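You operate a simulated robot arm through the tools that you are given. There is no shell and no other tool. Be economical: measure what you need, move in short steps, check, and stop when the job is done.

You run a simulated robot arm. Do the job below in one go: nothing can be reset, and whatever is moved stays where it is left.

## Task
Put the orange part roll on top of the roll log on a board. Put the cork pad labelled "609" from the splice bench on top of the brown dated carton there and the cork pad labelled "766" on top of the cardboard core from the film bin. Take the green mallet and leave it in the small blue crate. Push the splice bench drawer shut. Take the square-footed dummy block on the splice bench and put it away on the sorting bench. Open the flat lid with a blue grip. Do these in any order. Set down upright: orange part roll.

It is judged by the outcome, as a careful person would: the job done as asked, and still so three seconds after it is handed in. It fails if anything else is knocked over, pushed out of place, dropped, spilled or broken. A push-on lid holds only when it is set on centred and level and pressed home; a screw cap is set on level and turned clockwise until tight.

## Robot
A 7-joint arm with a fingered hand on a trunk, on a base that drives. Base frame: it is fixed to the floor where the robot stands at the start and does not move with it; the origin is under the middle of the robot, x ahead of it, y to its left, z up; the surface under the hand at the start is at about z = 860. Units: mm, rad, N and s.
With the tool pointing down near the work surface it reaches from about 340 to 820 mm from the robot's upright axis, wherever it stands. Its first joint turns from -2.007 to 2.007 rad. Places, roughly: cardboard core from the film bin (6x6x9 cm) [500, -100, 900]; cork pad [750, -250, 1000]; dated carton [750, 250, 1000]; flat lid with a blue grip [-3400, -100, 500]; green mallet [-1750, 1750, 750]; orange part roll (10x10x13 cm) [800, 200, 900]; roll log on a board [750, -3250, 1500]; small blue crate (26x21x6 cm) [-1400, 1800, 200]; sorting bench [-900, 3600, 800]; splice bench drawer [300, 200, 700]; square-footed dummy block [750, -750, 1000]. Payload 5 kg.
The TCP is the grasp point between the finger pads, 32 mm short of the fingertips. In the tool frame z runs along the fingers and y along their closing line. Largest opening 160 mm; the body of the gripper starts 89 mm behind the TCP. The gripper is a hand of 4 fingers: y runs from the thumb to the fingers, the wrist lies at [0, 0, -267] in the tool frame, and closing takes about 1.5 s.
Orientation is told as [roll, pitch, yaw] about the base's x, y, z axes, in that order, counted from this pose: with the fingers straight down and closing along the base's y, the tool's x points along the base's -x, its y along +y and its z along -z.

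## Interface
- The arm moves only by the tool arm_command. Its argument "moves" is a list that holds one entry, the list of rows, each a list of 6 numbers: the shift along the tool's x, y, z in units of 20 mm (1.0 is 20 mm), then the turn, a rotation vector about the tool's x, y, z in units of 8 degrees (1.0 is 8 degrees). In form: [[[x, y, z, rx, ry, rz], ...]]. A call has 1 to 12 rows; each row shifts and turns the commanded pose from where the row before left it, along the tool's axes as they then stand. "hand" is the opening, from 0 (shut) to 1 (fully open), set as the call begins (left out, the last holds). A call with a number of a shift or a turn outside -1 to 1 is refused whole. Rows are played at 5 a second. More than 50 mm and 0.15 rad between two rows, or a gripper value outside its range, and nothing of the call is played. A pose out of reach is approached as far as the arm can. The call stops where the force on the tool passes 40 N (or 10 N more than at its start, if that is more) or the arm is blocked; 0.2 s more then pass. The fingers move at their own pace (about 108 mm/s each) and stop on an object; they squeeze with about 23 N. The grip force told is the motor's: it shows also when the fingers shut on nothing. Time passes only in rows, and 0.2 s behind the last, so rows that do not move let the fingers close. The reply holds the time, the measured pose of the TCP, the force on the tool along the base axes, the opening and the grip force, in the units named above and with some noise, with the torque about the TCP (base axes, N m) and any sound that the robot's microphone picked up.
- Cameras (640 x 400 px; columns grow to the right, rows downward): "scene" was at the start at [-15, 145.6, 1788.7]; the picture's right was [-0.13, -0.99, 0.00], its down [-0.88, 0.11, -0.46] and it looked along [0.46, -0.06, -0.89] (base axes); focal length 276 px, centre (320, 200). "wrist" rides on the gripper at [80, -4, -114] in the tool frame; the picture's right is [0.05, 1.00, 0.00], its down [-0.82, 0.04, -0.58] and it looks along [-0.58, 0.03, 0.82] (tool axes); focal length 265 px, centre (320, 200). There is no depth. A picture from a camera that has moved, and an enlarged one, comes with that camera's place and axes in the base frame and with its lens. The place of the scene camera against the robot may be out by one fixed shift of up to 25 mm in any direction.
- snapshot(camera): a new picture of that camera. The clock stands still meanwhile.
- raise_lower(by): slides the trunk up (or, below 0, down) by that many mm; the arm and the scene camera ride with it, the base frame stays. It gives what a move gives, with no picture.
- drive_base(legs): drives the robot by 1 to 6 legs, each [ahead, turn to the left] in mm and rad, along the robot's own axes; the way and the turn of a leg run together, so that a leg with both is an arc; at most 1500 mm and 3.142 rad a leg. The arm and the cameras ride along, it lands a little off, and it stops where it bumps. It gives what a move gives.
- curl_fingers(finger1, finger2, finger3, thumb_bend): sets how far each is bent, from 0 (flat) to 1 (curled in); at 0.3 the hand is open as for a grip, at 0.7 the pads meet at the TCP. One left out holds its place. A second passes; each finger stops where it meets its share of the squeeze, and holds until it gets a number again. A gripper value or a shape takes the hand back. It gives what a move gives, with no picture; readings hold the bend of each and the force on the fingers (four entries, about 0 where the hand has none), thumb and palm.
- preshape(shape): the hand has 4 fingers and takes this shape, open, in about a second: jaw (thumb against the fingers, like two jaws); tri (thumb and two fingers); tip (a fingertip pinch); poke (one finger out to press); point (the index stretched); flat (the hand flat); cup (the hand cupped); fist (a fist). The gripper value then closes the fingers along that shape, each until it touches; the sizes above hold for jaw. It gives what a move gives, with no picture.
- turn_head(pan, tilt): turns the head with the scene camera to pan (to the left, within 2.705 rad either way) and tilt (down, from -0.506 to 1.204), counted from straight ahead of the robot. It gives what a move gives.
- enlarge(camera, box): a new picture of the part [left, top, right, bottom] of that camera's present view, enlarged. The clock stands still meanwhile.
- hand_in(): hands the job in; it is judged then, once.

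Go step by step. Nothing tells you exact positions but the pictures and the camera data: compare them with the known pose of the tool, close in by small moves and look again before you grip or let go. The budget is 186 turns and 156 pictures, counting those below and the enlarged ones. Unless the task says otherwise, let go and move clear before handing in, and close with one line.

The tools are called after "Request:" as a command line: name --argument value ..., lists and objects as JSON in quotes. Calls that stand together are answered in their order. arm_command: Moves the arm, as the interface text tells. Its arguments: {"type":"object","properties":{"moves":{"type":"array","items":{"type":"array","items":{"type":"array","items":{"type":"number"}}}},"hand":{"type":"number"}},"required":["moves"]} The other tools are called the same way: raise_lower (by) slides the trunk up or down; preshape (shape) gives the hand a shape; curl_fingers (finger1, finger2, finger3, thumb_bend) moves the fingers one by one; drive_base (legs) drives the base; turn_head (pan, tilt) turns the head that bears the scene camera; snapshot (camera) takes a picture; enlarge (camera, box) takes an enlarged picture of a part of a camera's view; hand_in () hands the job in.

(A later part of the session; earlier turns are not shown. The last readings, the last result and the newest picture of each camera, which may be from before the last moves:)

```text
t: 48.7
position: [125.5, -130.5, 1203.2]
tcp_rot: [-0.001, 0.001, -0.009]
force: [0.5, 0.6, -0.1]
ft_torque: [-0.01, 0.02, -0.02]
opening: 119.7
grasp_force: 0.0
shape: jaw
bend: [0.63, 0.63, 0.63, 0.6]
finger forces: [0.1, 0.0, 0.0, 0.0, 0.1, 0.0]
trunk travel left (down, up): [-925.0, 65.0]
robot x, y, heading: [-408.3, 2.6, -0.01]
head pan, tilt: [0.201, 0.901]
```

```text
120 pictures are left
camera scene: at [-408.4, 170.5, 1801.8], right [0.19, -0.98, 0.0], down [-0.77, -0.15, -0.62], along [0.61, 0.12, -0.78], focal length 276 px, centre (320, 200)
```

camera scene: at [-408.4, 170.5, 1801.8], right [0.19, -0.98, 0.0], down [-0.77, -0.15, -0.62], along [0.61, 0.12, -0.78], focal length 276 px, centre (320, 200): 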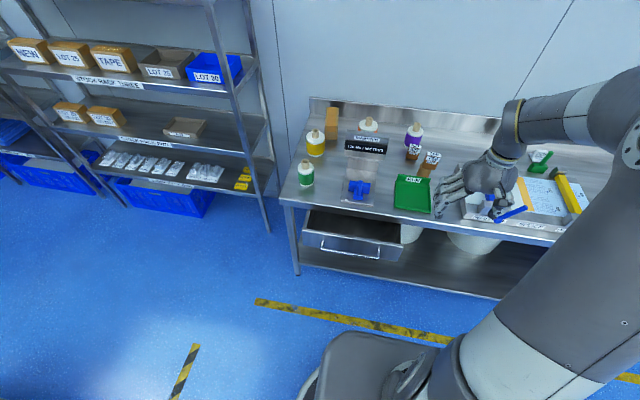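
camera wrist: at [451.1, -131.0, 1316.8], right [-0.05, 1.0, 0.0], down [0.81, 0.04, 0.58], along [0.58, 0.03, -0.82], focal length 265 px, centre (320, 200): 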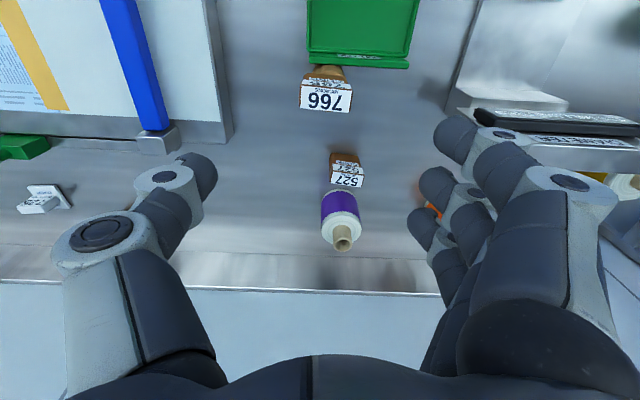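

The drawer stands out at about x≈200, y≈150, z≈700. I make a fist, turn the hand to point forward and bring it in line with the drawer.

Request:
preshape --shape "fist"

Request:
arm_command --moves '[[[0, 1, 0, 0, -0.9375, 0], [0, 1, 0, 0, -0.9375, 0], [0, 1, 0, 0, -0.9375, 0], [0, 1, 0, 0, -0.9375, 0], [0, 1, 0, 0, -0.9375, 0], [0, 1, 0, 0, -0.9375, 0], [0, 1, 0, 0, -0.9375, 0], [0, 1, 0, 0, -0.9375, 0], [0, 1, 0, 0, -0.9375, 0], [0, 1, 0, 0, -0.9375, 0], [0, 1, 0, 0, -0.9375, 0], [0, 1, 0, 0, -0.9375, 0]]]'

Request:
raise_lower --by -480

Request:
snapshot --camera "wrist"

Request:
snapshot --camera "scene"

```text
t: 49.6
position: [124.9, -130.5, 1203.0]
tcp_rot: [0.002, 0.001, -0.008]
force: [-0.2, -0.5, -0.4]
ft_torque: [0.01, -0.02, 0.01]
opening: 0.0
grasp_force: 0.1
shape: fist
bend: [1.0, 1.0, 1.0, 0.54]
finger forces: [0.0, 0.0, 0.0, 0.1, 0.1, 0.1]
trunk travel left (down, up): [-925.0, 65.0]
robot x, y, heading: [-404.6, 3.7, -0.006]
head pan, tilt: [0.201, 0.901]
```

```text
t: 52.2
position: [200.2, 87.9, 1206.9]
tcp_rot: [-0.317, -1.43, 0.278]
force: [1.3, 0.6, 0.6]
ft_torque: [0.01, 0.03, -0.05]
opening: 0.2
grasp_force: 0.0
shape: fist
bend: [1.0, 1.0, 1.0, 0.54]
finger forces: [0.1, 0.0, 0.0, 0.0, 0.0, 0.0]
out of reach, approached as far as the arm can: row 5, 6, 7, 8, 9, 10, 11
trunk travel left (down, up): [-925.0, 65.0]
robot x, y, heading: [-408.2, 5.8, -0.006]
head pan, tilt: [0.201, 0.901]
```

```text
refused: -480 is not a number from -400 to 400
```

```text
119 pictures are left
camera wrist: at [77.3, 85.5, 1141.7], right [0.03, 1.0, -0.09], down [-0.46, 0.1, 0.88], along [0.89, 0.02, 0.46], focal length 265 px, centre (320, 200)
```

wrist: 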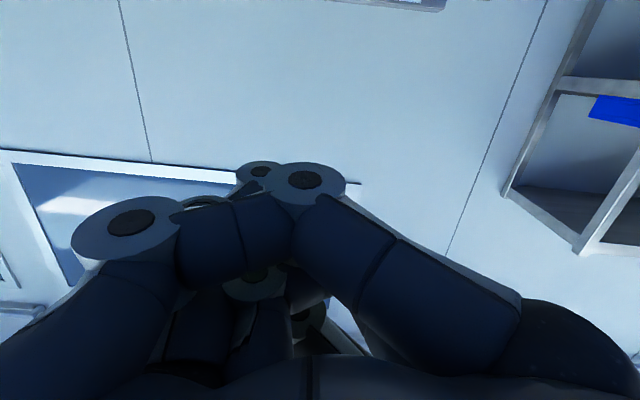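

```text
118 pictures are left
camera scene: at [-407.3, 172.1, 1801.7], right [0.19, -0.98, 0.0], down [-0.77, -0.15, -0.62], along [0.61, 0.12, -0.78], focal length 276 px, centre (320, 200)
```

scene: 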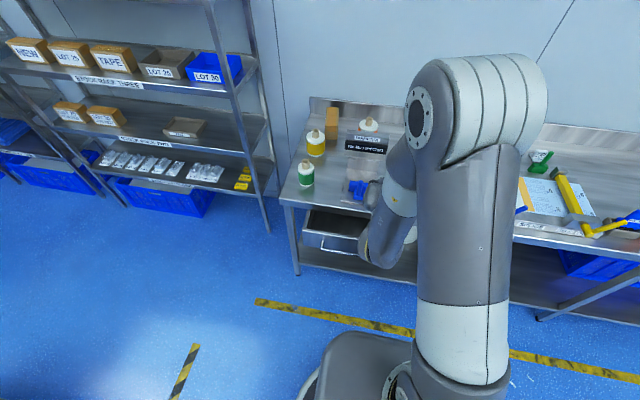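

The hand points forward but too close in. I back up more, extend the arm a little, and lower the trunk.

Request:
drive_base --legs '[[-250, 0]]'

Request:
arm_command --moves '[[[0, 0.5, 1, 0, 0, 0], [0, 0.5, 1, 0, 0, 0], [0, 0.5, 1, 0, 0, 0], [0, 0.5, 1, 0, 0, 0], [0, 0.5, 1, 0, 0, 0], [0, 0, 0, 0, 0, 0], [0, 0, 0, 0, 0, 0], [0, 0, 0, 0, 0, 0]]]'

Request:
raise_lower --by -400

Request:
snapshot --camera "scene"

```text
t: 54.0
position: [-51.3, 88.6, 1207.0]
tcp_rot: [-0.318, -1.43, 0.278]
force: [-0.2, -0.3, 0.0]
ft_torque: [-0.01, 0.0, -0.02]
opening: 0.3
grasp_force: 0.0
shape: fist
bend: [1.0, 1.0, 1.0, 0.54]
finger forces: [0.0, 0.0, 0.2, 0.0, 0.0, 0.1]
trunk travel left (down, up): [-925.0, 65.0]
robot x, y, heading: [-655.9, 0.7, -0.009]
head pan, tilt: [0.201, 0.901]
```

```text
t: 55.9
position: [51.7, 134.8, 1190.2]
tcp_rot: [-0.315, -1.431, 0.278]
force: [-0.3, -0.6, 0.2]
ft_torque: [0.03, 0.0, -0.02]
opening: 0.0
grasp_force: 0.0
shape: fist
bend: [1.0, 1.0, 1.0, 0.54]
finger forces: [0.0, 0.0, 0.1, 0.0, 0.1, 0.0]
trunk travel left (down, up): [-925.0, 65.0]
robot x, y, heading: [-655.4, 7.6, -0.008]
head pan, tilt: [0.201, 0.901]
```

```text
t: 59.7
position: [53.3, 134.7, 791.0]
tcp_rot: [-0.316, -1.431, 0.278]
force: [0.6, -0.3, 0.5]
ft_torque: [0.01, 0.0, 0.03]
opening: 0.0
grasp_force: 0.1
shape: fist
bend: [1.0, 1.0, 1.0, 0.54]
finger forces: [0.0, 0.0, 0.0, 0.1, 0.1, 0.0]
trunk travel left (down, up): [-525.0, 465.0]
robot x, y, heading: [-656.2, 0.2, -0.012]
head pan, tilt: [0.201, 0.901]
```

```text
117 pictures are left
camera scene: at [-658.6, 172.8, 1401.8], right [0.19, -0.98, 0.0], down [-0.77, -0.15, -0.62], along [0.61, 0.12, -0.78], focal length 276 px, centre (320, 200)
```

scene: 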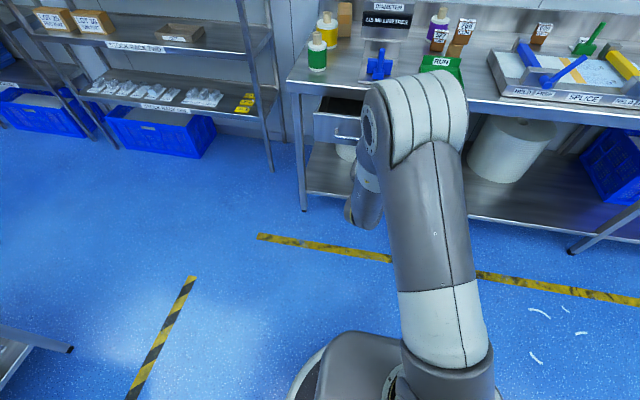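

The drawer handle is at about (209, 160–220, 725). I line up the fist at that height and push forward.

Request:
arm_command --moves '[[[1, 0.6, 0, 0, 0, 0], [1, 0.6, 0, 0, 0, 0], [1, 0.6, 0, 0, 0, 0], [0, 0, 1, 0, 0, 0], [0, 0, 1, 0, 0, 0], [0, 0, 1, 0, 0, 0], [0, 0, 1, 0, 0, 0], [0, 0, 0, 0, 0, 0]]]'

Request:
snapshot --camera "wrist"

Request:
enlarge --camera "scene" --box '[280, 60, 480, 240]'

```text
t: 61.5
position: [126.7, 165.6, 718.7]
tcp_rot: [-0.313, -1.432, 0.278]
force: [0.1, -0.1, 0.2]
ft_torque: [0.02, 0.02, 0.02]
opening: 0.0
grasp_force: 0.1
shape: fist
bend: [1.0, 1.0, 1.0, 0.54]
finger forces: [0.0, 0.0, 0.0, 0.0, 0.1, 0.1]
trunk travel left (down, up): [-525.0, 465.0]
robot x, y, heading: [-658.7, 3.0, -0.004]
head pan, tilt: [0.201, 0.901]
```

```text
116 pictures are left
camera wrist: at [2.8, 163.3, 654.9], right [0.03, 1.0, -0.09], down [-0.46, 0.1, 0.88], along [0.89, 0.02, 0.46], focal length 265 px, centre (320, 200)
```

wrist: 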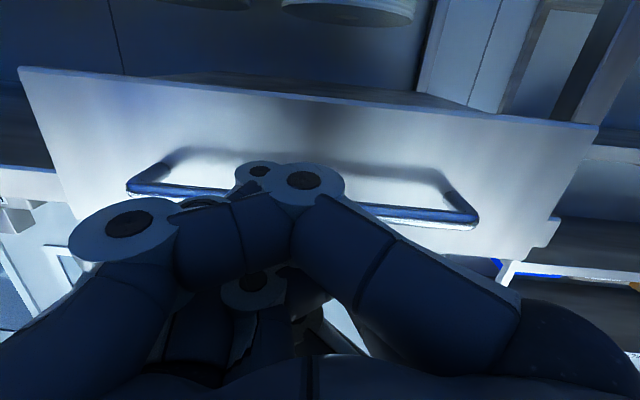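

```text
2.22 times, centred on (380, 150) of scene
camera zoom: at [-658.4, 172.9, 1401.8], right [0.19, -0.98, 0.0], down [-0.77, -0.15, -0.62], along [0.61, 0.12, -0.78], focal length 613 px, centre (187, 311)
```

zoom: 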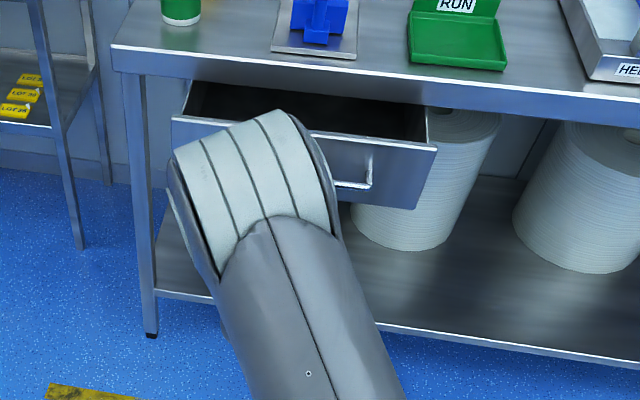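

The fist is centred on the drawer front. I push forward.

Request:
arm_command --moves '[[[0, 0, 1, 0, 0, 0], [0, 0, 1, 0, 0, 0], [0, 0, 1, 0, 0, 0], [0, 0, 1, 0, 0, 0], [0, 0, 1, 0, 0, 0], [0, 0, 1, 0, 0, 0], [0, 0, 1, 0, 0, 0], [0, 0, 1, 0, 0, 0], [0, 0, 1, 0, 0, 0], [0, 0, 1, 0, 0, 0]]]'

Request:
snapshot --camera "wrist"

Request:
enlarge --camera "scene" --box '[280, 60, 480, 240]'

```text
t: 63.5
position: [301.2, 152.5, 694.7]
tcp_rot: [-0.3, -1.427, 0.253]
force: [-38.7, -4.6, 9.4]
ft_torque: [0.03, -0.37, -0.07]
opening: 0.0
grasp_force: 0.2
shape: fist
bend: [1.0, 1.0, 0.99, 0.63]
finger forces: [0.0, 0.0, 0.1, 0.0, 38.5, 0.1]
trunk travel left (down, up): [-525.0, 465.0]
robot x, y, heading: [-661.3, 3.6, -0.004]
head pan, tilt: [0.201, 0.901]
stopped in row 10: the force on the tool passed its limit at 75 N (the readings are from after the stop); the commanded pose is now the measured one
```

```text
114 pictures are left
camera wrist: at [176.2, 151.1, 630.8], right [0.04, 0.99, -0.09], down [-0.45, 0.1, 0.88], along [0.89, 0.01, 0.46], focal length 265 px, centre (320, 200)
```

wrist: 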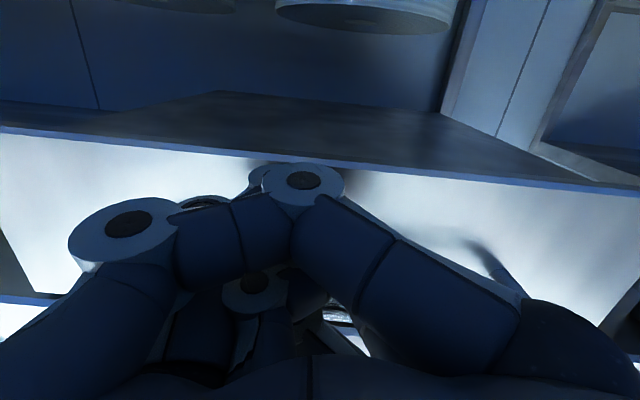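

```text
2.22 times, centred on (380, 150) of scene
camera zoom: at [-663.3, 172.6, 1402.0], right [0.19, -0.98, 0.0], down [-0.77, -0.15, -0.62], along [0.61, 0.12, -0.78], focal length 613 px, centre (187, 311)
```

zoom: 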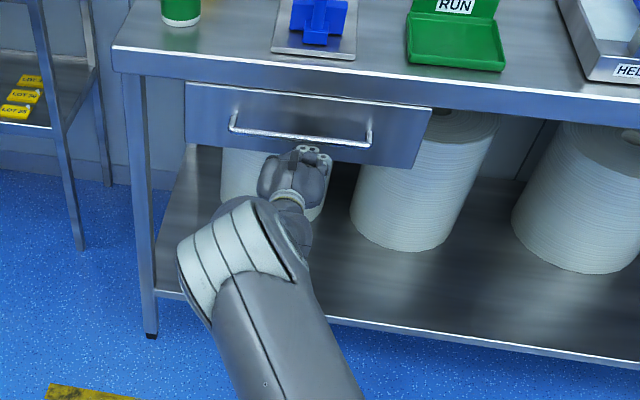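

The drawer is shut. I draw the hand back, raise the trunk and turn the hand down again.

Request:
arm_command --moves '[[[0, 0, -1, 0, 0, 0], [0, 0, -1, 0, 0, 0], [0, 0, -1, 0, 0, 0], [0, 0, -1, 0, 0, 0], [0, 0, -1, 0, 0, 0], [0, 0, -1, 0, 0, 0], [0, 0, -1, 0, 0, 0], [0, 0, -1, 0, 0, 0], [0, 0, -1, 0, 0, 0], [0, 0, -1, 0, 0, 0], [0, 0, -1, 0, 0, 0], [0, 0, -1, 0, 0, 0]]]'

Request:
raise_lower --by 400

Request:
preshape --shape "jaw"

Request:
arm_command --moves '[[[0, 0, 0, -0.058, 0.86, 0], [0, 0, 0, -0.058, 0.86, 0], [0, 0, 0, -0.058, 0.86, 0], [0, 0, 0, -0.058, 0.86, 0], [0, 0, 0, -0.058, 0.86, 0], [0, 0, 0, -0.058, 0.86, 0], [0, 0, 0, -0.058, 0.86, 0], [0, 0, 0, -0.058, 0.86, 0], [0, 0, 0, -0.058, 0.86, 0], [0, 0, 0, -0.058, 0.86, 0], [0, 0, 0, -0.058, 0.86, 0], [0, 0, 0, -0.058, 0.86, 0]]]'

Request:
snapshot --camera "scene"

```text
t: 66.1
position: [65.3, 162.0, 729.2]
tcp_rot: [-0.303, -1.424, 0.259]
force: [-0.4, 0.0, 0.5]
ft_torque: [0.0, 0.03, 0.03]
opening: 0.0
grasp_force: 0.0
shape: fist
bend: [1.0, 1.0, 0.99, 0.55]
finger forces: [0.0, 0.1, 0.0, 0.1, 0.1, 0.0]
trunk travel left (down, up): [-525.0, 465.0]
robot x, y, heading: [-658.1, 3.1, -0.006]
head pan, tilt: [0.201, 0.901]
```

```text
t: 70.0
position: [66.0, 163.0, 1127.3]
tcp_rot: [-0.304, -1.425, 0.259]
force: [0.8, -0.4, 0.7]
ft_torque: [0.01, 0.0, 0.0]
opening: 0.2
grasp_force: 0.0
shape: fist
bend: [1.0, 1.0, 0.98, 0.55]
finger forces: [0.0, 0.0, 0.1, 0.0, 0.0, 0.0]
trunk travel left (down, up): [-925.0, 65.0]
robot x, y, heading: [-652.2, 5.4, -0.005]
head pan, tilt: [0.201, 0.901]
```

```text
t: 70.9
position: [66.4, 162.8, 1127.9]
tcp_rot: [-0.303, -1.423, 0.256]
force: [-0.5, -0.4, 0.2]
ft_torque: [0.0, -0.01, 0.0]
opening: 159.8
grasp_force: 0.0
shape: jaw
bend: [0.3, 0.3, 0.3, 0.3]
finger forces: [0.0, 0.0, 0.0, 0.0, 0.0, 0.0]
trunk travel left (down, up): [-925.0, 65.0]
robot x, y, heading: [-654.5, 2.5, -0.006]
head pan, tilt: [0.201, 0.901]
```

```text
t: 73.5
position: [67.8, 163.4, 1127.5]
tcp_rot: [0.025, 0.015, 0.016]
force: [0.3, -0.7, 0.6]
ft_torque: [-0.03, 0.03, 0.03]
opening: 160.1
grasp_force: 0.1
shape: jaw
bend: [0.3, 0.3, 0.3, 0.3]
finger forces: [0.1, 0.1, 0.0, 0.0, 0.0, 0.0]
trunk travel left (down, up): [-925.0, 65.0]
robot x, y, heading: [-652.9, 3.8, -0.006]
head pan, tilt: [0.201, 0.901]
```

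```text
112 pictures are left
camera scene: at [-657.3, 172.8, 1801.8], right [0.19, -0.98, 0.0], down [-0.77, -0.15, -0.62], along [0.61, 0.12, -0.78], focal length 276 px, centre (320, 200)
```

scene: 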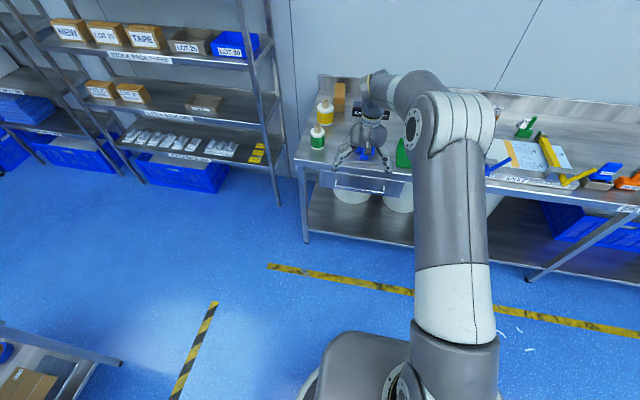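

The drawer front is flush. Now I drive to stand in front of pad 609.

Request:
raise_lower --by 60

Request:
drive_base --legs '[[0, -0.66], [849, 0], [0, 0.666]]'

Request:
snapshot --camera "wrist"

Request:
turn_head --pan 0.3 --tilt 0.8

Request:
snapshot --camera "scene"

```text
t: 74.5
position: [65.9, 162.9, 1187.2]
tcp_rot: [0.022, 0.014, 0.013]
force: [-0.6, 0.3, -0.5]
ft_torque: [0.02, 0.0, 0.0]
opening: 160.0
grasp_force: 0.1
shape: jaw
bend: [0.3, 0.3, 0.3, 0.3]
finger forces: [0.1, 0.0, 0.1, 0.0, 0.0, 0.0]
trunk travel left (down, up): [-985.0, 5.0]
robot x, y, heading: [-654.2, 1.1, -0.011]
head pan, tilt: [0.201, 0.901]
```

```text
t: 82.6
position: [715.7, -383.6, 1187.7]
tcp_rot: [0.023, 0.011, 0.002]
force: [-0.2, 0.5, 0.3]
ft_torque: [-0.03, -0.02, -0.02]
opening: 159.6
grasp_force: 0.0
shape: jaw
bend: [0.3, 0.3, 0.3, 0.3]
finger forces: [0.0, 0.1, 0.0, 0.0, 0.0, 0.0]
trunk travel left (down, up): [-985.0, 5.0]
robot x, y, heading: [-8.1, -535.0, -0.022]
head pan, tilt: [0.201, 0.901]
```

```text
111 pictures are left
camera wrist: at [636.9, -391.2, 1302.1], right [-0.05, 1.0, 0.02], down [0.82, 0.03, 0.57], along [0.57, 0.05, -0.82], focal length 265 px, centre (320, 200)
```

wrist: 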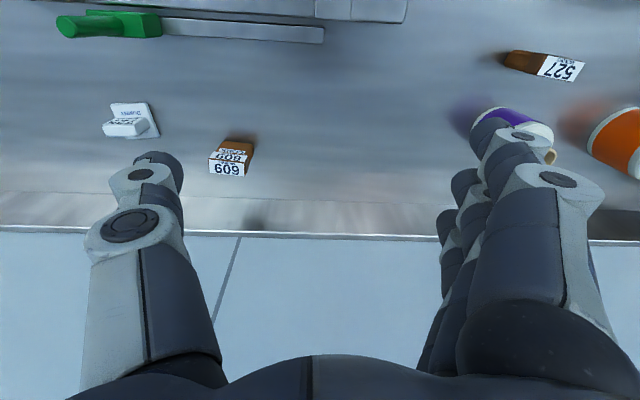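

```text
t: 83.3
position: [715.3, -385.4, 1186.8]
tcp_rot: [0.024, 0.012, 0.003]
force: [0.1, 0.1, 0.2]
ft_torque: [-0.02, 0.01, 0.01]
opening: 159.9
grasp_force: 0.2
shape: jaw
bend: [0.3, 0.3, 0.3, 0.3]
finger forces: [0.0, 0.1, 0.1, 0.0, 0.0, 0.0]
trunk travel left (down, up): [-985.0, 5.0]
robot x, y, heading: [-8.3, -533.4, -0.022]
head pan, tilt: [0.3, 0.799]
```

```text
110 pictures are left
camera scene: at [-6.1, -358.1, 1869.7], right [0.27, -0.96, 0.0], down [-0.69, -0.2, -0.7], along [0.67, 0.19, -0.72], focal length 276 px, centre (320, 200)
```

scene: 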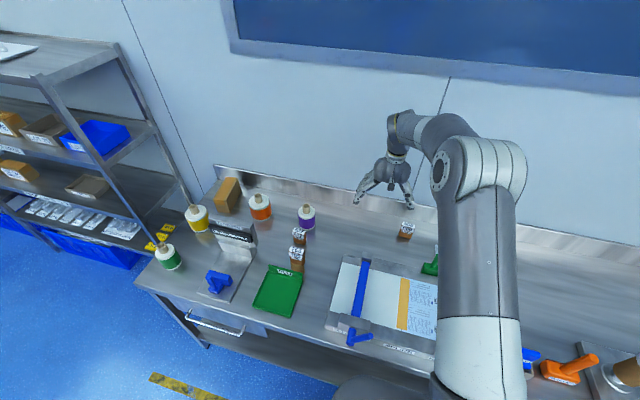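

Pad 609 is at about (836, -515). I drive a little closer, look at the white block's label and come over the pad.

Request:
enlarge --camera "wrist" --box '[40, 80, 260, 190]'

Request:
drive_base --legs '[[35, 0]]'

Request:
arm_command --moves '[[[-0.5, -0.72, 0.93, 0, 0, 0], [-0.5, -0.72, 0.93, 0, 0, 0], [-0.5, -0.72, 0.93, 0, 0, 0], [-0.5, -0.72, 0.93, 0, 0, 0], [-0.5, -0.72, 0.93, 0, 0, 0], [-0.5, -0.72, 0.93, 0, 0, 0], [-0.5, -0.72, 0.93, 0, 0, 0], [-0.5, -0.72, 0.93, 0, 0, 0], [-0.5, -0.72, 0.93, 0, 0, 0], [0, 0, 0, 0, 0, 0]]]' --hand 0.6

Request:
snapshot --camera "wrist"

```text
2.91 times, centred on (150, 135) of wrist
camera zoom: at [637.0, -391.6, 1302.1], right [-0.05, 1.0, 0.02], down [0.82, 0.03, 0.57], along [0.57, 0.05, -0.82], focal length 772 px, centre (814, 389)
```

zoom: 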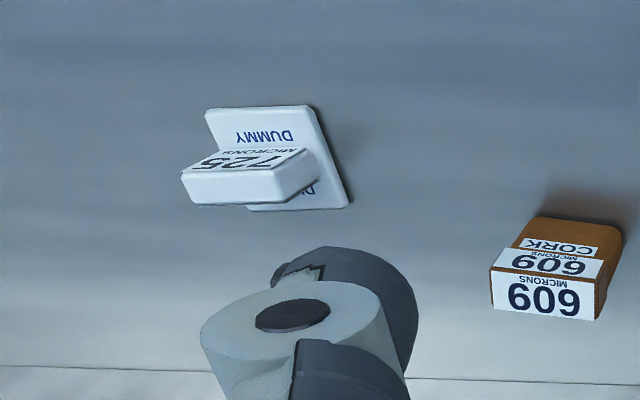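

```text
t: 84.3
position: [743.1, -386.2, 1187.0]
tcp_rot: [0.023, 0.011, 0.0]
force: [-0.1, 0.3, 0.5]
ft_torque: [-0.02, -0.05, 0.0]
opening: 159.8
grasp_force: 0.0
shape: jaw
bend: [0.3, 0.3, 0.3, 0.3]
finger forces: [0.0, 0.0, 0.0, 0.1, 0.1, 0.0]
trunk travel left (down, up): [-985.0, 5.0]
robot x, y, heading: [21.5, -533.2, -0.022]
head pan, tilt: [0.3, 0.799]
stopped in leg 1: the robot was blocked; the commanded pose is now the measured one
```

```text
t: 86.5
position: [834.7, -511.8, 1015.0]
tcp_rot: [0.023, 0.012, 0.001]
force: [0.1, 0.7, 0.0]
ft_torque: [0.01, -0.02, -0.03]
opening: 96.2
grasp_force: 0.1
shape: jaw
bend: [0.71, 0.71, 0.71, 0.69]
finger forces: [0.1, 0.1, 0.0, 0.1, 0.0, 0.0]
trunk travel left (down, up): [-985.0, 5.0]
robot x, y, heading: [22.0, -534.6, -0.022]
head pan, tilt: [0.3, 0.799]
```

```text
108 pictures are left
camera wrist: at [756.0, -517.8, 1129.7], right [-0.05, 1.0, 0.02], down [0.82, 0.03, 0.57], along [0.57, 0.05, -0.82], focal length 265 px, centre (320, 200)
```

wrist: 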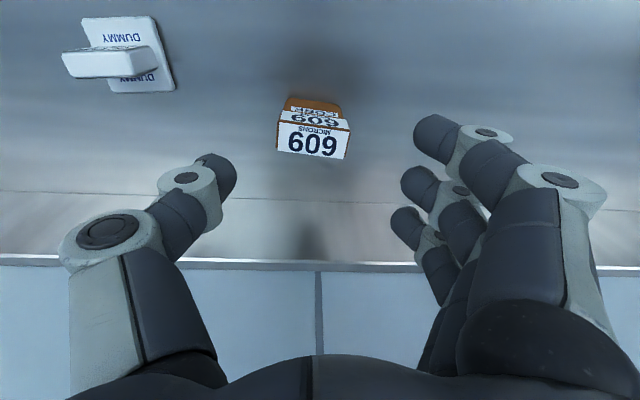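

Request:
arm_command --moves '[[[0, -0.1, 1, 0, 0, 0], [0, 0, 1, 0, 0, 0], [0, 0, 1, 0, 0, 0], [0, 0, 1, 0, 0, 0], [0, 0, 1, 0, 0, 0], [0, 0, 0, 0, 0, 0]]]'

Request:
arm_command --moves '[[[0, 0, 0, 0, 0, 0], [0, 0, 0, 0, 0, 0], [0, 0, 0, 0, 0, 0], [0, 0, 0, 0, 0, 0], [0, 0, 0, 0, 0, 0], [0, 0, 0, 0, 0, 0], [0, 0, 0, 0, 0, 0], [0, 0, 0, 0, 0, 0]]]' --hand 0.15

Request:
snapshot --camera "wrist"

```text
t: 87.9
position: [831.8, -509.3, 914.4]
tcp_rot: [0.022, 0.013, 0.002]
force: [-0.5, 0.9, 0.4]
ft_torque: [-0.01, -0.02, 0.02]
opening: 96.6
grasp_force: 0.0
shape: jaw
bend: [0.71, 0.71, 0.71, 0.69]
finger forces: [0.0, 0.0, 0.0, 0.1, 0.0, 0.0]
trunk travel left (down, up): [-985.0, 5.0]
robot x, y, heading: [22.4, -534.0, -0.024]
head pan, tilt: [0.3, 0.799]
```

```text
t: 89.7
position: [831.0, -507.7, 915.6]
tcp_rot: [0.022, 0.013, 0.0]
force: [0.5, -1.1, 2.2]
ft_torque: [0.05, -0.01, 0.02]
opening: 24.7
grasp_force: 23.7
shape: jaw
bend: [0.68, 0.72, 0.68, 0.71]
finger forces: [0.1, 14.3, 0.0, 0.0, 15.3, 0.0]
trunk travel left (down, up): [-985.0, 5.0]
robot x, y, heading: [19.2, -535.6, -0.021]
head pan, tilt: [0.3, 0.799]
```

```text
107 pictures are left
camera wrist: at [753.5, -515.3, 1029.2], right [-0.05, 1.0, 0.02], down [0.82, 0.03, 0.57], along [0.57, 0.05, -0.82], focal length 265 px, centre (320, 200)
```

wrist: 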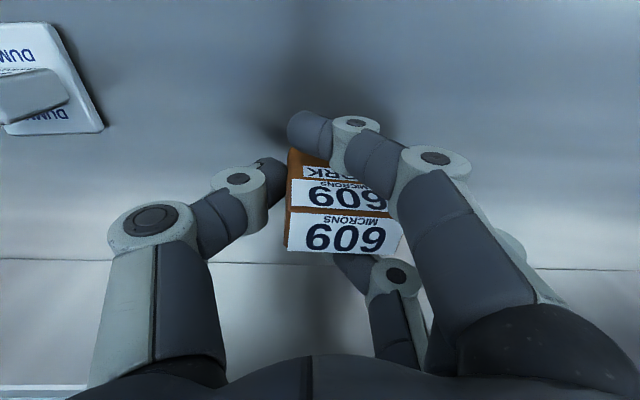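

609 is gripped. I lift and draw it in, then drive round to the carton at the left end of the bench.

Request:
arm_command --moves '[[[0, 0, -1, 0, 0, 0], [0, 0, -1, 0, 0, 0], [0, 0, -1, 0, 0, 0], [0, 0, -1, 0, 0, 0], [0, 0, -1, 0, 0, 0], [1, 0, -1, 0, 0, 0], [1, 0, -1, 0, 0, 0], [1, 0, -1, 0, 0, 0], [1, 0, -1, 0, 0, 0], [1, 0, -1, 0, 0, 0], [1, 0, -1, 0, 0, 0], [1, 0, -1, 0, 0, 0]]]'

Request:
snapshot --camera "wrist"

Request:
drive_base --legs '[[-350, 0], [0, 1.49], [800, 0], [0, -1.468], [250, 0]]'

Request:
turn_head --pan 0.3 --tilt 0.8

Request:
snapshot --camera "scene"

Request:
snapshot --camera "wrist"

```text
t: 92.3
position: [694.8, -513.7, 1157.1]
tcp_rot: [0.023, 0.013, 0.003]
force: [0.0, 0.2, -1.0]
ft_torque: [0.01, -0.05, 0.0]
opening: 24.5
grasp_force: 23.3
shape: jaw
bend: [0.68, 0.72, 0.68, 0.71]
finger forces: [0.0, 14.5, 0.0, 0.1, 14.4, 0.0]
trunk travel left (down, up): [-985.0, 5.0]
robot x, y, heading: [22.4, -541.3, -0.022]
head pan, tilt: [0.3, 0.799]
```

```text
106 pictures are left
camera wrist: at [616.9, -519.8, 1271.9], right [-0.05, 1.0, 0.02], down [0.82, 0.03, 0.57], along [0.57, 0.05, -0.82], focal length 265 px, centre (320, 200)
```

wrist: 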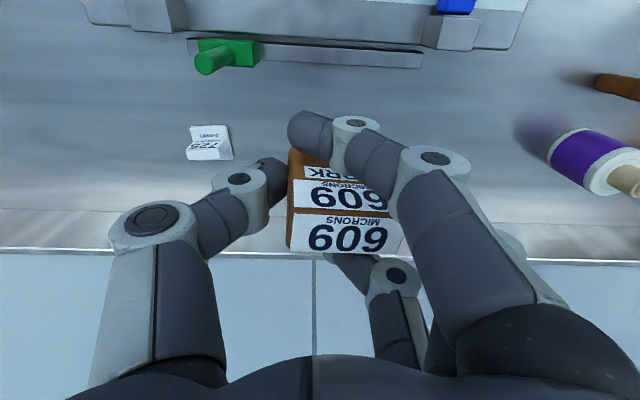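

```text
t: 107.0
position: [683.6, 321.0, 1155.9]
tcp_rot: [0.024, 0.013, 0.044]
force: [0.0, -1.1, -1.7]
ft_torque: [0.01, 0.04, -0.01]
opening: 24.6
grasp_force: 23.3
shape: jaw
bend: [0.68, 0.72, 0.68, 0.71]
finger forces: [0.1, 14.5, 0.0, 0.1, 14.3, 0.1]
trunk travel left (down, up): [-985.0, 5.0]
robot x, y, heading: [9.4, 266.8, 0.017]
head pan, tilt: [0.3, 0.799]
```

```text
t: 107.6
position: [682.4, 320.2, 1155.6]
tcp_rot: [0.022, 0.012, 0.045]
force: [0.0, -0.2, -1.3]
ft_torque: [-0.03, -0.02, 0.03]
opening: 24.1
grasp_force: 23.0
shape: jaw
bend: [0.68, 0.72, 0.68, 0.71]
finger forces: [0.0, 14.4, 0.0, 0.1, 14.3, 0.0]
trunk travel left (down, up): [-985.0, 5.0]
robot x, y, heading: [11.1, 265.7, 0.019]
head pan, tilt: [0.3, 0.799]
```

```text
105 pictures are left
camera scene: at [2.9, 446.4, 1869.7], right [0.32, -0.95, 0.0], down [-0.68, -0.23, -0.7], along [0.66, 0.22, -0.72], focal length 276 px, centre (320, 200)
```

scene: 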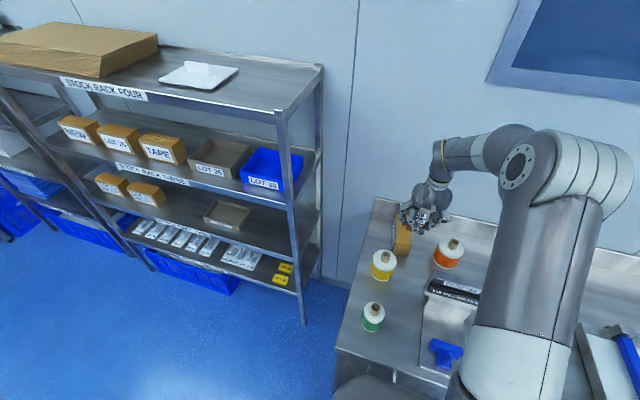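

```text
104 pictures are left
camera wrist: at [604.3, 310.2, 1271.0], right [-0.1, 1.0, 0.02], down [0.82, 0.07, 0.57], along [0.56, 0.07, -0.82], focal length 265 px, centre (320, 200)
```

wrist: 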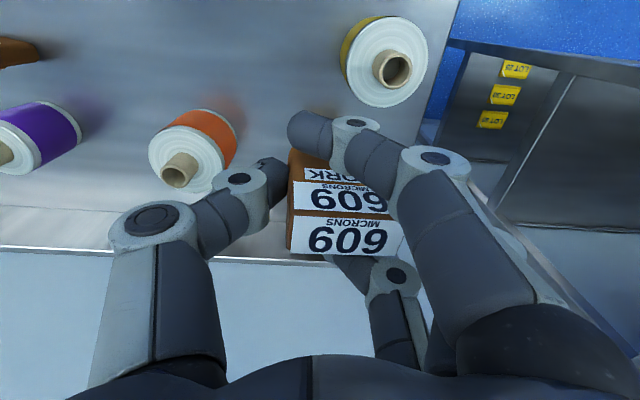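

The carton lies with its length along x, about x 730–890, y 300–370, top at about z 942. I bring the pad above its front half.

Request:
arm_command --moves '[[[-1, 0, 0.5, 0, 0, 0], [-1, 0, 0.5, 0, 0, 0], [-1, 0, 1, 0, 0, 0], [-1, 0, 1, 0, 0, 0], [-1, 0, 1, 0, 0, 0], [0, 0, 0, 0, 0, 0]]]'

Request:
snapshot --camera "wrist"

Request:
enlarge --camera "scene" --box '[360, 160, 520, 300]'

```text
t: 109.0
position: [779.5, 323.8, 1079.0]
tcp_rot: [0.023, 0.01, 0.045]
force: [-0.8, -0.1, -2.1]
ft_torque: [-0.01, -0.01, 0.03]
opening: 24.6
grasp_force: 22.9
shape: jaw
bend: [0.68, 0.72, 0.68, 0.71]
finger forces: [0.1, 14.3, 0.1, 0.0, 14.3, 0.1]
trunk travel left (down, up): [-985.0, 5.0]
robot x, y, heading: [4.6, 267.3, 0.02]
head pan, tilt: [0.3, 0.799]
```

```text
103 pictures are left
camera wrist: at [700.8, 314.7, 1192.1], right [-0.1, 1.0, 0.02], down [0.82, 0.07, 0.57], along [0.56, 0.07, -0.82], focal length 265 px, centre (320, 200)
```

wrist: 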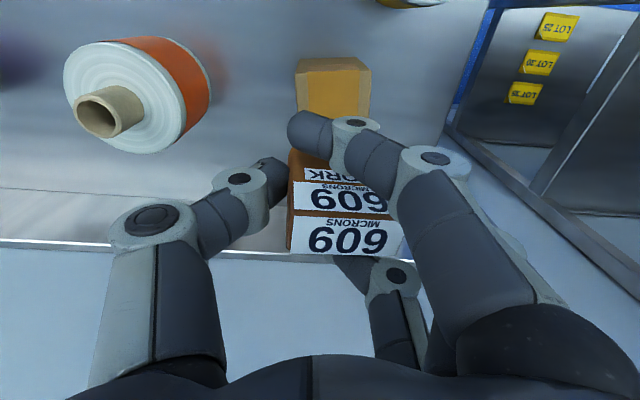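

```text
2.86 times, centred on (440, 230) of scene
camera zoom: at [1.7, 446.2, 1869.8], right [0.32, -0.95, 0.0], down [-0.68, -0.23, -0.7], along [0.66, 0.22, -0.72], focal length 789 px, centre (-23, 114)
```

zoom: 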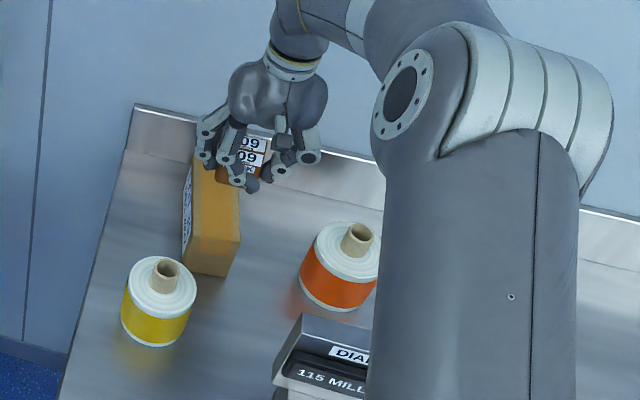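

The pad lines up with the carton. I lower toward it carefully.

Request:
arm_command --moves '[[[0, 0, 1, 0, 0, 0], [0, 0, 1, 0, 0, 0], [0, 0, 0.9, 0, 0, 0], [0, 0, 0, 0, 0, 0]]]'

Request:
arm_command --moves '[[[0, 0, 0.3, 0, 0, 0], [0, 0, 0, 0, 0, 0]]]'

Request:
enlarge --camera "scene" --box '[380, 170, 460, 250]'

```text
t: 110.0
position: [779.6, 326.9, 1017.2]
tcp_rot: [0.022, 0.013, 0.045]
force: [0.1, -0.3, -1.4]
ft_torque: [-0.01, -0.02, 0.0]
opening: 24.4
grasp_force: 22.8
shape: jaw
bend: [0.68, 0.72, 0.68, 0.71]
finger forces: [0.0, 14.4, 0.1, 0.0, 14.4, 0.0]
trunk travel left (down, up): [-985.0, 5.0]
robot x, y, heading: [7.9, 266.1, 0.022]
head pan, tilt: [0.3, 0.799]
```

```text
t: 110.6
position: [779.7, 326.3, 1010.7]
tcp_rot: [0.022, 0.013, 0.043]
force: [0.0, 0.1, -0.8]
ft_torque: [-0.02, 0.02, -0.04]
opening: 24.5
grasp_force: 23.0
shape: jaw
bend: [0.68, 0.72, 0.68, 0.71]
finger forces: [0.0, 14.3, 0.0, 0.0, 14.3, 0.1]
trunk travel left (down, up): [-985.0, 5.0]
robot x, y, heading: [9.3, 269.0, 0.025]
head pan, tilt: [0.3, 0.799]
```

```text
5.00 times, centred on (420, 210) of scene
camera zoom: at [3.1, 446.4, 1869.7], right [0.32, -0.95, 0.0], down [-0.68, -0.23, -0.7], along [0.66, 0.22, -0.72], focal length 1380 px, centre (-180, 150)
```

zoom: 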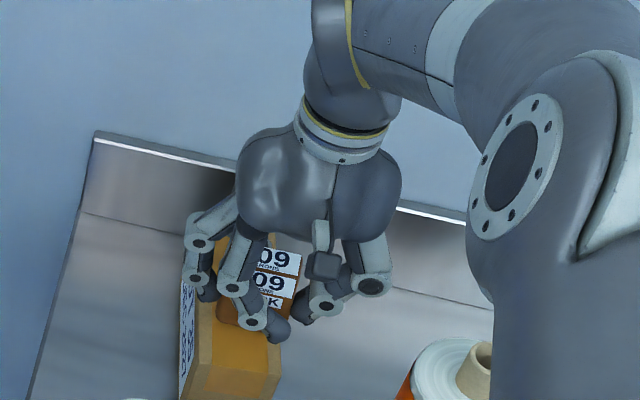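

Still no contact, so I step further down.

Request:
arm_command --moves '[[[0, 0, 0.3, 0, 0, 0], [0, 0, 0, 0, 0, 0]]]'

Request:
arm_command --moves '[[[0, 0, 0.2, 0, 0, 0], [0, 0, 0, 0, 0, 0]]]'

```text
t: 111.2
position: [778.1, 326.0, 1005.2]
tcp_rot: [0.024, 0.01, 0.043]
force: [-1.3, -0.1, 2.1]
ft_torque: [0.15, 0.05, 0.02]
opening: 24.6
grasp_force: 23.4
shape: jaw
bend: [0.68, 0.72, 0.68, 0.71]
finger forces: [0.0, 14.2, 0.0, 0.0, 14.7, 0.1]
trunk travel left (down, up): [-985.0, 5.0]
robot x, y, heading: [10.4, 267.6, 0.019]
head pan, tilt: [0.3, 0.799]
```

```text
t: 111.8
position: [780.5, 326.0, 1002.3]
tcp_rot: [0.022, 0.011, 0.045]
force: [-2.5, -3.0, 12.2]
ft_torque: [0.26, 0.02, 0.03]
opening: 24.9
grasp_force: 23.0
shape: jaw
bend: [0.68, 0.72, 0.68, 0.71]
finger forces: [0.0, 14.5, 0.1, 0.1, 17.8, 0.1]
trunk travel left (down, up): [-985.0, 5.0]
robot x, y, heading: [5.8, 268.5, 0.021]
head pan, tilt: [0.3, 0.799]
```

Contact at about z 1005. I ease up a touch and let go.

Request:
arm_command --moves '[[[0, 0, -0.1, 0, 0, 0], [0, 0, 0, 0, 0, 0], [0, 0, 0, 0, 0, 0], [0, 0, 0, 0, 0, 0], [0, 0, 0, 0, 0, 0]]]' --hand 0.65

Request:
snapshot --camera "wrist"

```text
t: 113.0
position: [780.6, 328.6, 1003.4]
tcp_rot: [0.021, 0.012, 0.043]
force: [0.4, 0.3, 1.2]
ft_torque: [0.0, 0.0, -0.02]
opening: 103.7
grasp_force: 0.1
shape: jaw
bend: [0.69, 0.7, 0.69, 0.67]
finger forces: [0.0, 0.1, 0.0, 0.0, 0.1, 0.1]
trunk travel left (down, up): [-985.0, 5.0]
robot x, y, heading: [6.3, 269.1, 0.025]
head pan, tilt: [0.3, 0.799]
```

```text
100 pictures are left
camera wrist: at [701.9, 318.4, 1117.7], right [-0.1, 1.0, 0.02], down [0.82, 0.07, 0.57], along [0.56, 0.07, -0.82], focal length 265 px, centre (320, 200)
```

wrist: 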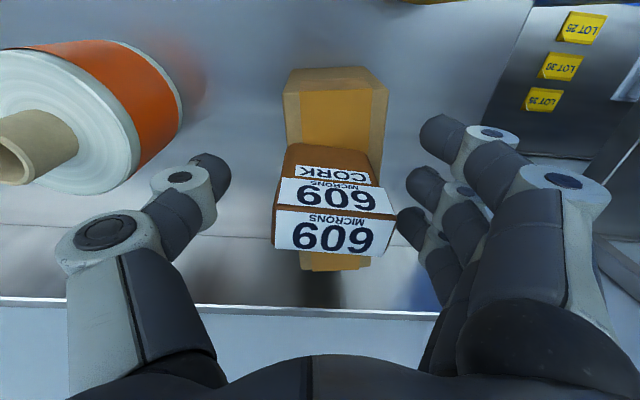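

609 stands on the carton. I rise and move over the orange roll at about (768, 163).

Request:
arm_command --moves '[[[0, 0, -1, 0, 0, 0], [0, 0, -1, 0, 0, 0], [0, 0, -1, 0, 0, 0], [0, 0, -1, 0, 0, 0], [0, 0, -1, 0, 0, 0], [0, 0, -1, 0, 0, 0]]]'

Request:
arm_command --moves '[[[0, -1, 0, 0, 0, 0], [0, -1, 0, 0, 0, 0], [0, -1, 0, 0, 0, 0], [0, -1, 0, 0, 0, 0], [0, -1, 0, 0, 0, 0], [0, -1, 0, 0, 0, 0], [0, -1, 0, 0, 0, 0], [0, -1, 0, 0, 0, 0], [0.5, 0, 0, 0, 0, 0], [0, 0, 0, 0, 0, 0]]]' --hand 1

Request:
snapshot --camera "wrist"

Request:
enlarge --camera "scene" --box '[360, 160, 520, 320]'

```text
t: 114.4
position: [783.2, 326.8, 1122.7]
tcp_rot: [0.022, 0.012, 0.043]
force: [-0.8, 0.3, 0.3]
ft_torque: [-0.02, -0.02, -0.05]
opening: 103.6
grasp_force: 0.0
shape: jaw
bend: [0.69, 0.7, 0.69, 0.67]
finger forces: [0.1, 0.0, 0.1, 0.0, 0.0, 0.0]
trunk travel left (down, up): [-985.0, 5.0]
robot x, y, heading: [10.4, 270.8, 0.022]
head pan, tilt: [0.3, 0.799]
```

```text
t: 116.6
position: [780.2, 163.9, 1118.0]
tcp_rot: [0.022, 0.015, 0.045]
force: [0.2, 0.2, -0.2]
ft_torque: [0.03, 0.03, -0.01]
opening: 160.0
grasp_force: 0.2
shape: jaw
bend: [0.3, 0.3, 0.3, 0.3]
finger forces: [0.0, 0.0, 0.0, 0.0, 0.0, 0.0]
trunk travel left (down, up): [-985.0, 5.0]
robot x, y, heading: [10.6, 268.8, 0.02]
head pan, tilt: [0.3, 0.799]
```

```text
99 pictures are left
camera wrist: at [701.6, 154.5, 1233.0], right [-0.1, 1.0, 0.02], down [0.82, 0.07, 0.57], along [0.56, 0.07, -0.82], focal length 265 px, centre (320, 200)
```

wrist: 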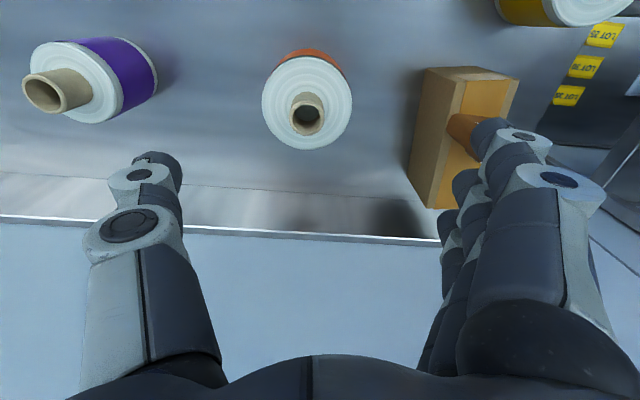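

```text
2.50 times, centred on (440, 240) of scene
camera zoom: at [3.8, 445.9, 1869.7], right [0.32, -0.95, 0.0], down [-0.68, -0.23, -0.7], along [0.66, 0.22, -0.72], focal length 690 px, centre (20, 100)
```

zoom: 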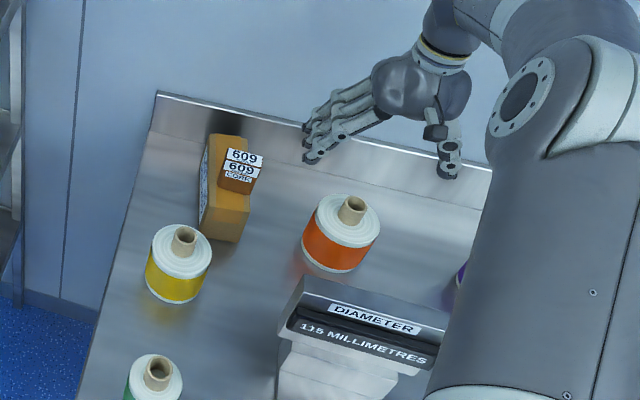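

Orange roll centre is (773, 154), body about 90 mm across, top at z 952. I go down over it.

Request:
arm_command --moves '[[[0.35, -0.45, 0, 0, 0, 0], [0, 0, 1, 0, 0, 0], [0, 0, 1, 0, 0, 0], [0, 0, 1, 0, 0, 0], [0, 0, 1, 0, 0, 0], [0, 0, 1, 0, 0, 0], [0, 0, 1, 0, 0, 0], [0, 0, 1, 0, 0, 0], [0, 0, 1, 0, 0, 0], [0, 0, 1, 0, 0, 0], [0, 0, 1, 0, 0, 0], [0, 0, 0, 0, 0, 0]]]'

Request:
snapshot --camera "wrist"

```text
t: 119.2
position: [768.0, 158.6, 920.6]
tcp_rot: [0.023, 0.013, 0.047]
force: [-0.2, -1.1, -0.4]
ft_torque: [0.01, -0.01, -0.01]
opening: 160.1
grasp_force: 0.1
shape: jaw
bend: [0.3, 0.3, 0.3, 0.3]
finger forces: [0.1, 0.0, 0.0, 0.1, 0.0, 0.1]
trunk travel left (down, up): [-985.0, 5.0]
robot x, y, heading: [7.0, 269.5, 0.018]
head pan, tilt: [0.3, 0.799]
```

```text
97 pictures are left
camera wrist: at [689.8, 149.4, 1034.1], right [-0.1, 1.0, 0.02], down [0.82, 0.07, 0.57], along [0.56, 0.07, -0.82], focal length 265 px, centre (320, 200)
```

wrist: 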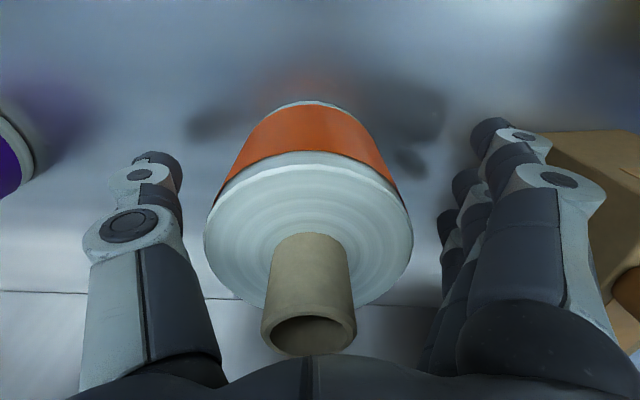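

Request:
arm_command --moves '[[[0, 0, 0, 0, 0, 0], [0, 0, 0, 0, 0, 0], [0, 0, 0, 0, 0, 0], [0, 0, 0, 0, 0, 0], [0, 0, 0, 0, 0, 0], [0, 0, 0, 0, 0, 0], [0, 0, 0, 0, 0, 0]]]' --hand 0.45

Request:
arm_command --moves '[[[0, 0, -0.5, 0, 0, 0], [0, 0, -1, 0, 0, 0], [0, 0, -1, 0, 0, 0], [0, 0, 0, 0, 0, 0]]]'

Request:
snapshot --camera "wrist"

```text
t: 120.8
position: [769.5, 159.0, 918.5]
tcp_rot: [0.023, 0.013, 0.044]
force: [-0.6, -0.9, 0.1]
ft_torque: [-0.01, 0.01, 0.02]
opening: 78.9
grasp_force: 22.9
shape: jaw
bend: [0.73, 0.72, 0.72, 0.7]
finger forces: [6.1, 6.7, 6.8, 0.0, 20.5, 0.1]
trunk travel left (down, up): [-985.0, 5.0]
robot x, y, heading: [6.7, 267.1, 0.022]
head pan, tilt: [0.3, 0.799]
```

```text
t: 121.8
position: [770.9, 160.7, 968.6]
tcp_rot: [0.022, 0.015, 0.043]
force: [1.2, -0.2, -4.8]
ft_torque: [0.01, 0.05, -0.05]
opening: 78.7
grasp_force: 23.2
shape: jaw
bend: [0.73, 0.72, 0.72, 0.7]
finger forces: [6.3, 6.8, 7.3, 0.0, 20.3, 0.0]
trunk travel left (down, up): [-985.0, 5.0]
robot x, y, heading: [12.9, 266.5, 0.019]
head pan, tilt: [0.3, 0.799]
```

```text
96 pictures are left
camera wrist: at [693.2, 149.8, 1082.9], right [-0.1, 1.0, 0.02], down [0.82, 0.07, 0.57], along [0.56, 0.07, -0.82], focal length 265 px, centre (320, 200)
```

wrist: 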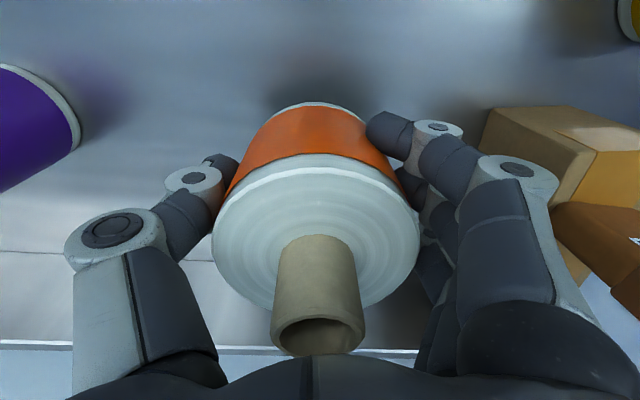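

The roll is held firmly. I lift, draw it in, and drive along the aisle toward the rack with the roll log.

Request:
arm_command --moves '[[[0, 0, -1, 0, 0, 0], [0, 0, -1, 0, 0, 0], [0, 0, -1, 0, 0, 0], [0, 0, -1, 0, 0, 0], [0, 0, -1, 0, 0, 0], [0, 0, -1, 0, 0, 0], [1, 0, -1, 0, 0, 0], [1, 0, -1, 0, 0, 0], [1, 0, -1, 0, 0, 0], [1, 0, -1, 0, 0, 0], [1, 0, -1, 0, 0, 0], [1, 0, -1, 0, 0, 0]]]'

Request:
drive_base --legs '[[-450, 0], [0, -1.59], [1500, 0], [1100, 0]]'

Request:
turn_head --pan 0.5 --tilt 0.35

Request:
snapshot --camera "scene"

```text
t: 124.4
position: [651.5, 147.7, 1208.6]
tcp_rot: [0.023, 0.013, 0.046]
force: [-0.3, -0.1, -5.8]
ft_torque: [-0.02, 0.07, 0.01]
opening: 78.9
grasp_force: 22.5
shape: jaw
bend: [0.73, 0.72, 0.72, 0.7]
finger forces: [6.8, 6.9, 7.6, 0.0, 20.2, 0.0]
trunk travel left (down, up): [-985.0, 5.0]
robot x, y, heading: [8.3, 267.1, 0.022]
head pan, tilt: [0.3, 0.799]
```

```text
t: 143.2
position: [-463.5, -2994.8, 1207.5]
tcp_rot: [0.022, 0.014, -1.509]
force: [-0.1, 0.6, -5.2]
ft_torque: [0.11, 0.04, 0.0]
opening: 78.4
grasp_force: 22.8
shape: jaw
bend: [0.73, 0.72, 0.72, 0.7]
finger forces: [6.1, 6.6, 8.1, 0.1, 20.0, 0.0]
trunk travel left (down, up): [-985.0, 5.0]
robot x, y, heading: [-353.9, -2346.8, -1.531]
head pan, tilt: [0.3, 0.799]
```

```text
t: 144.1
position: [-462.5, -2996.2, 1207.8]
tcp_rot: [0.024, 0.012, -1.508]
force: [-1.2, 0.0, -4.6]
ft_torque: [0.07, -0.01, 0.01]
opening: 78.4
grasp_force: 23.3
shape: jaw
bend: [0.73, 0.72, 0.72, 0.7]
finger forces: [6.1, 6.6, 8.0, 0.0, 20.1, 0.0]
trunk travel left (down, up): [-985.0, 5.0]
robot x, y, heading: [-355.6, -2346.4, -1.532]
head pan, tilt: [0.499, 0.351]
```

```text
95 pictures are left
camera scene: at [-171.5, -2364.6, 1909.3], right [-0.86, -0.51, 0.0], down [-0.18, 0.3, -0.94], along [0.48, -0.81, -0.34], focal length 276 px, centre (320, 200)
```

scene: 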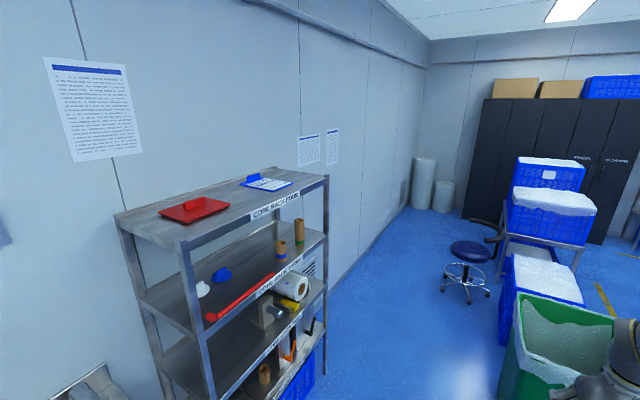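

Request:
enlarge --camera "scene" --box '[120, 150, 340, 250]'

```text
2.91 times, centred on (230, 200) of scene
camera zoom: at [-171.5, -2364.6, 1909.3], right [-0.86, -0.51, 0.0], down [-0.18, 0.3, -0.94], along [0.48, -0.81, -0.34], focal length 803 px, centre (582, 200)
```

zoom: 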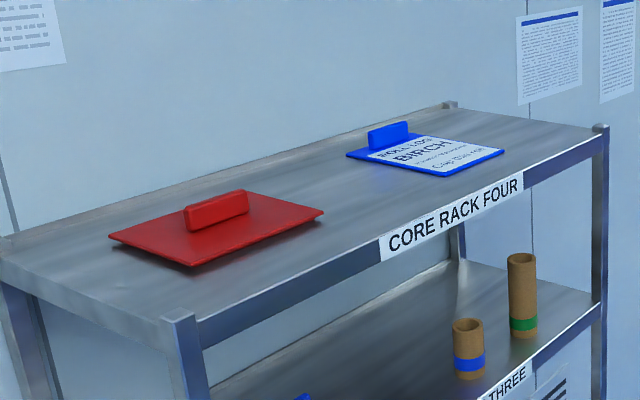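

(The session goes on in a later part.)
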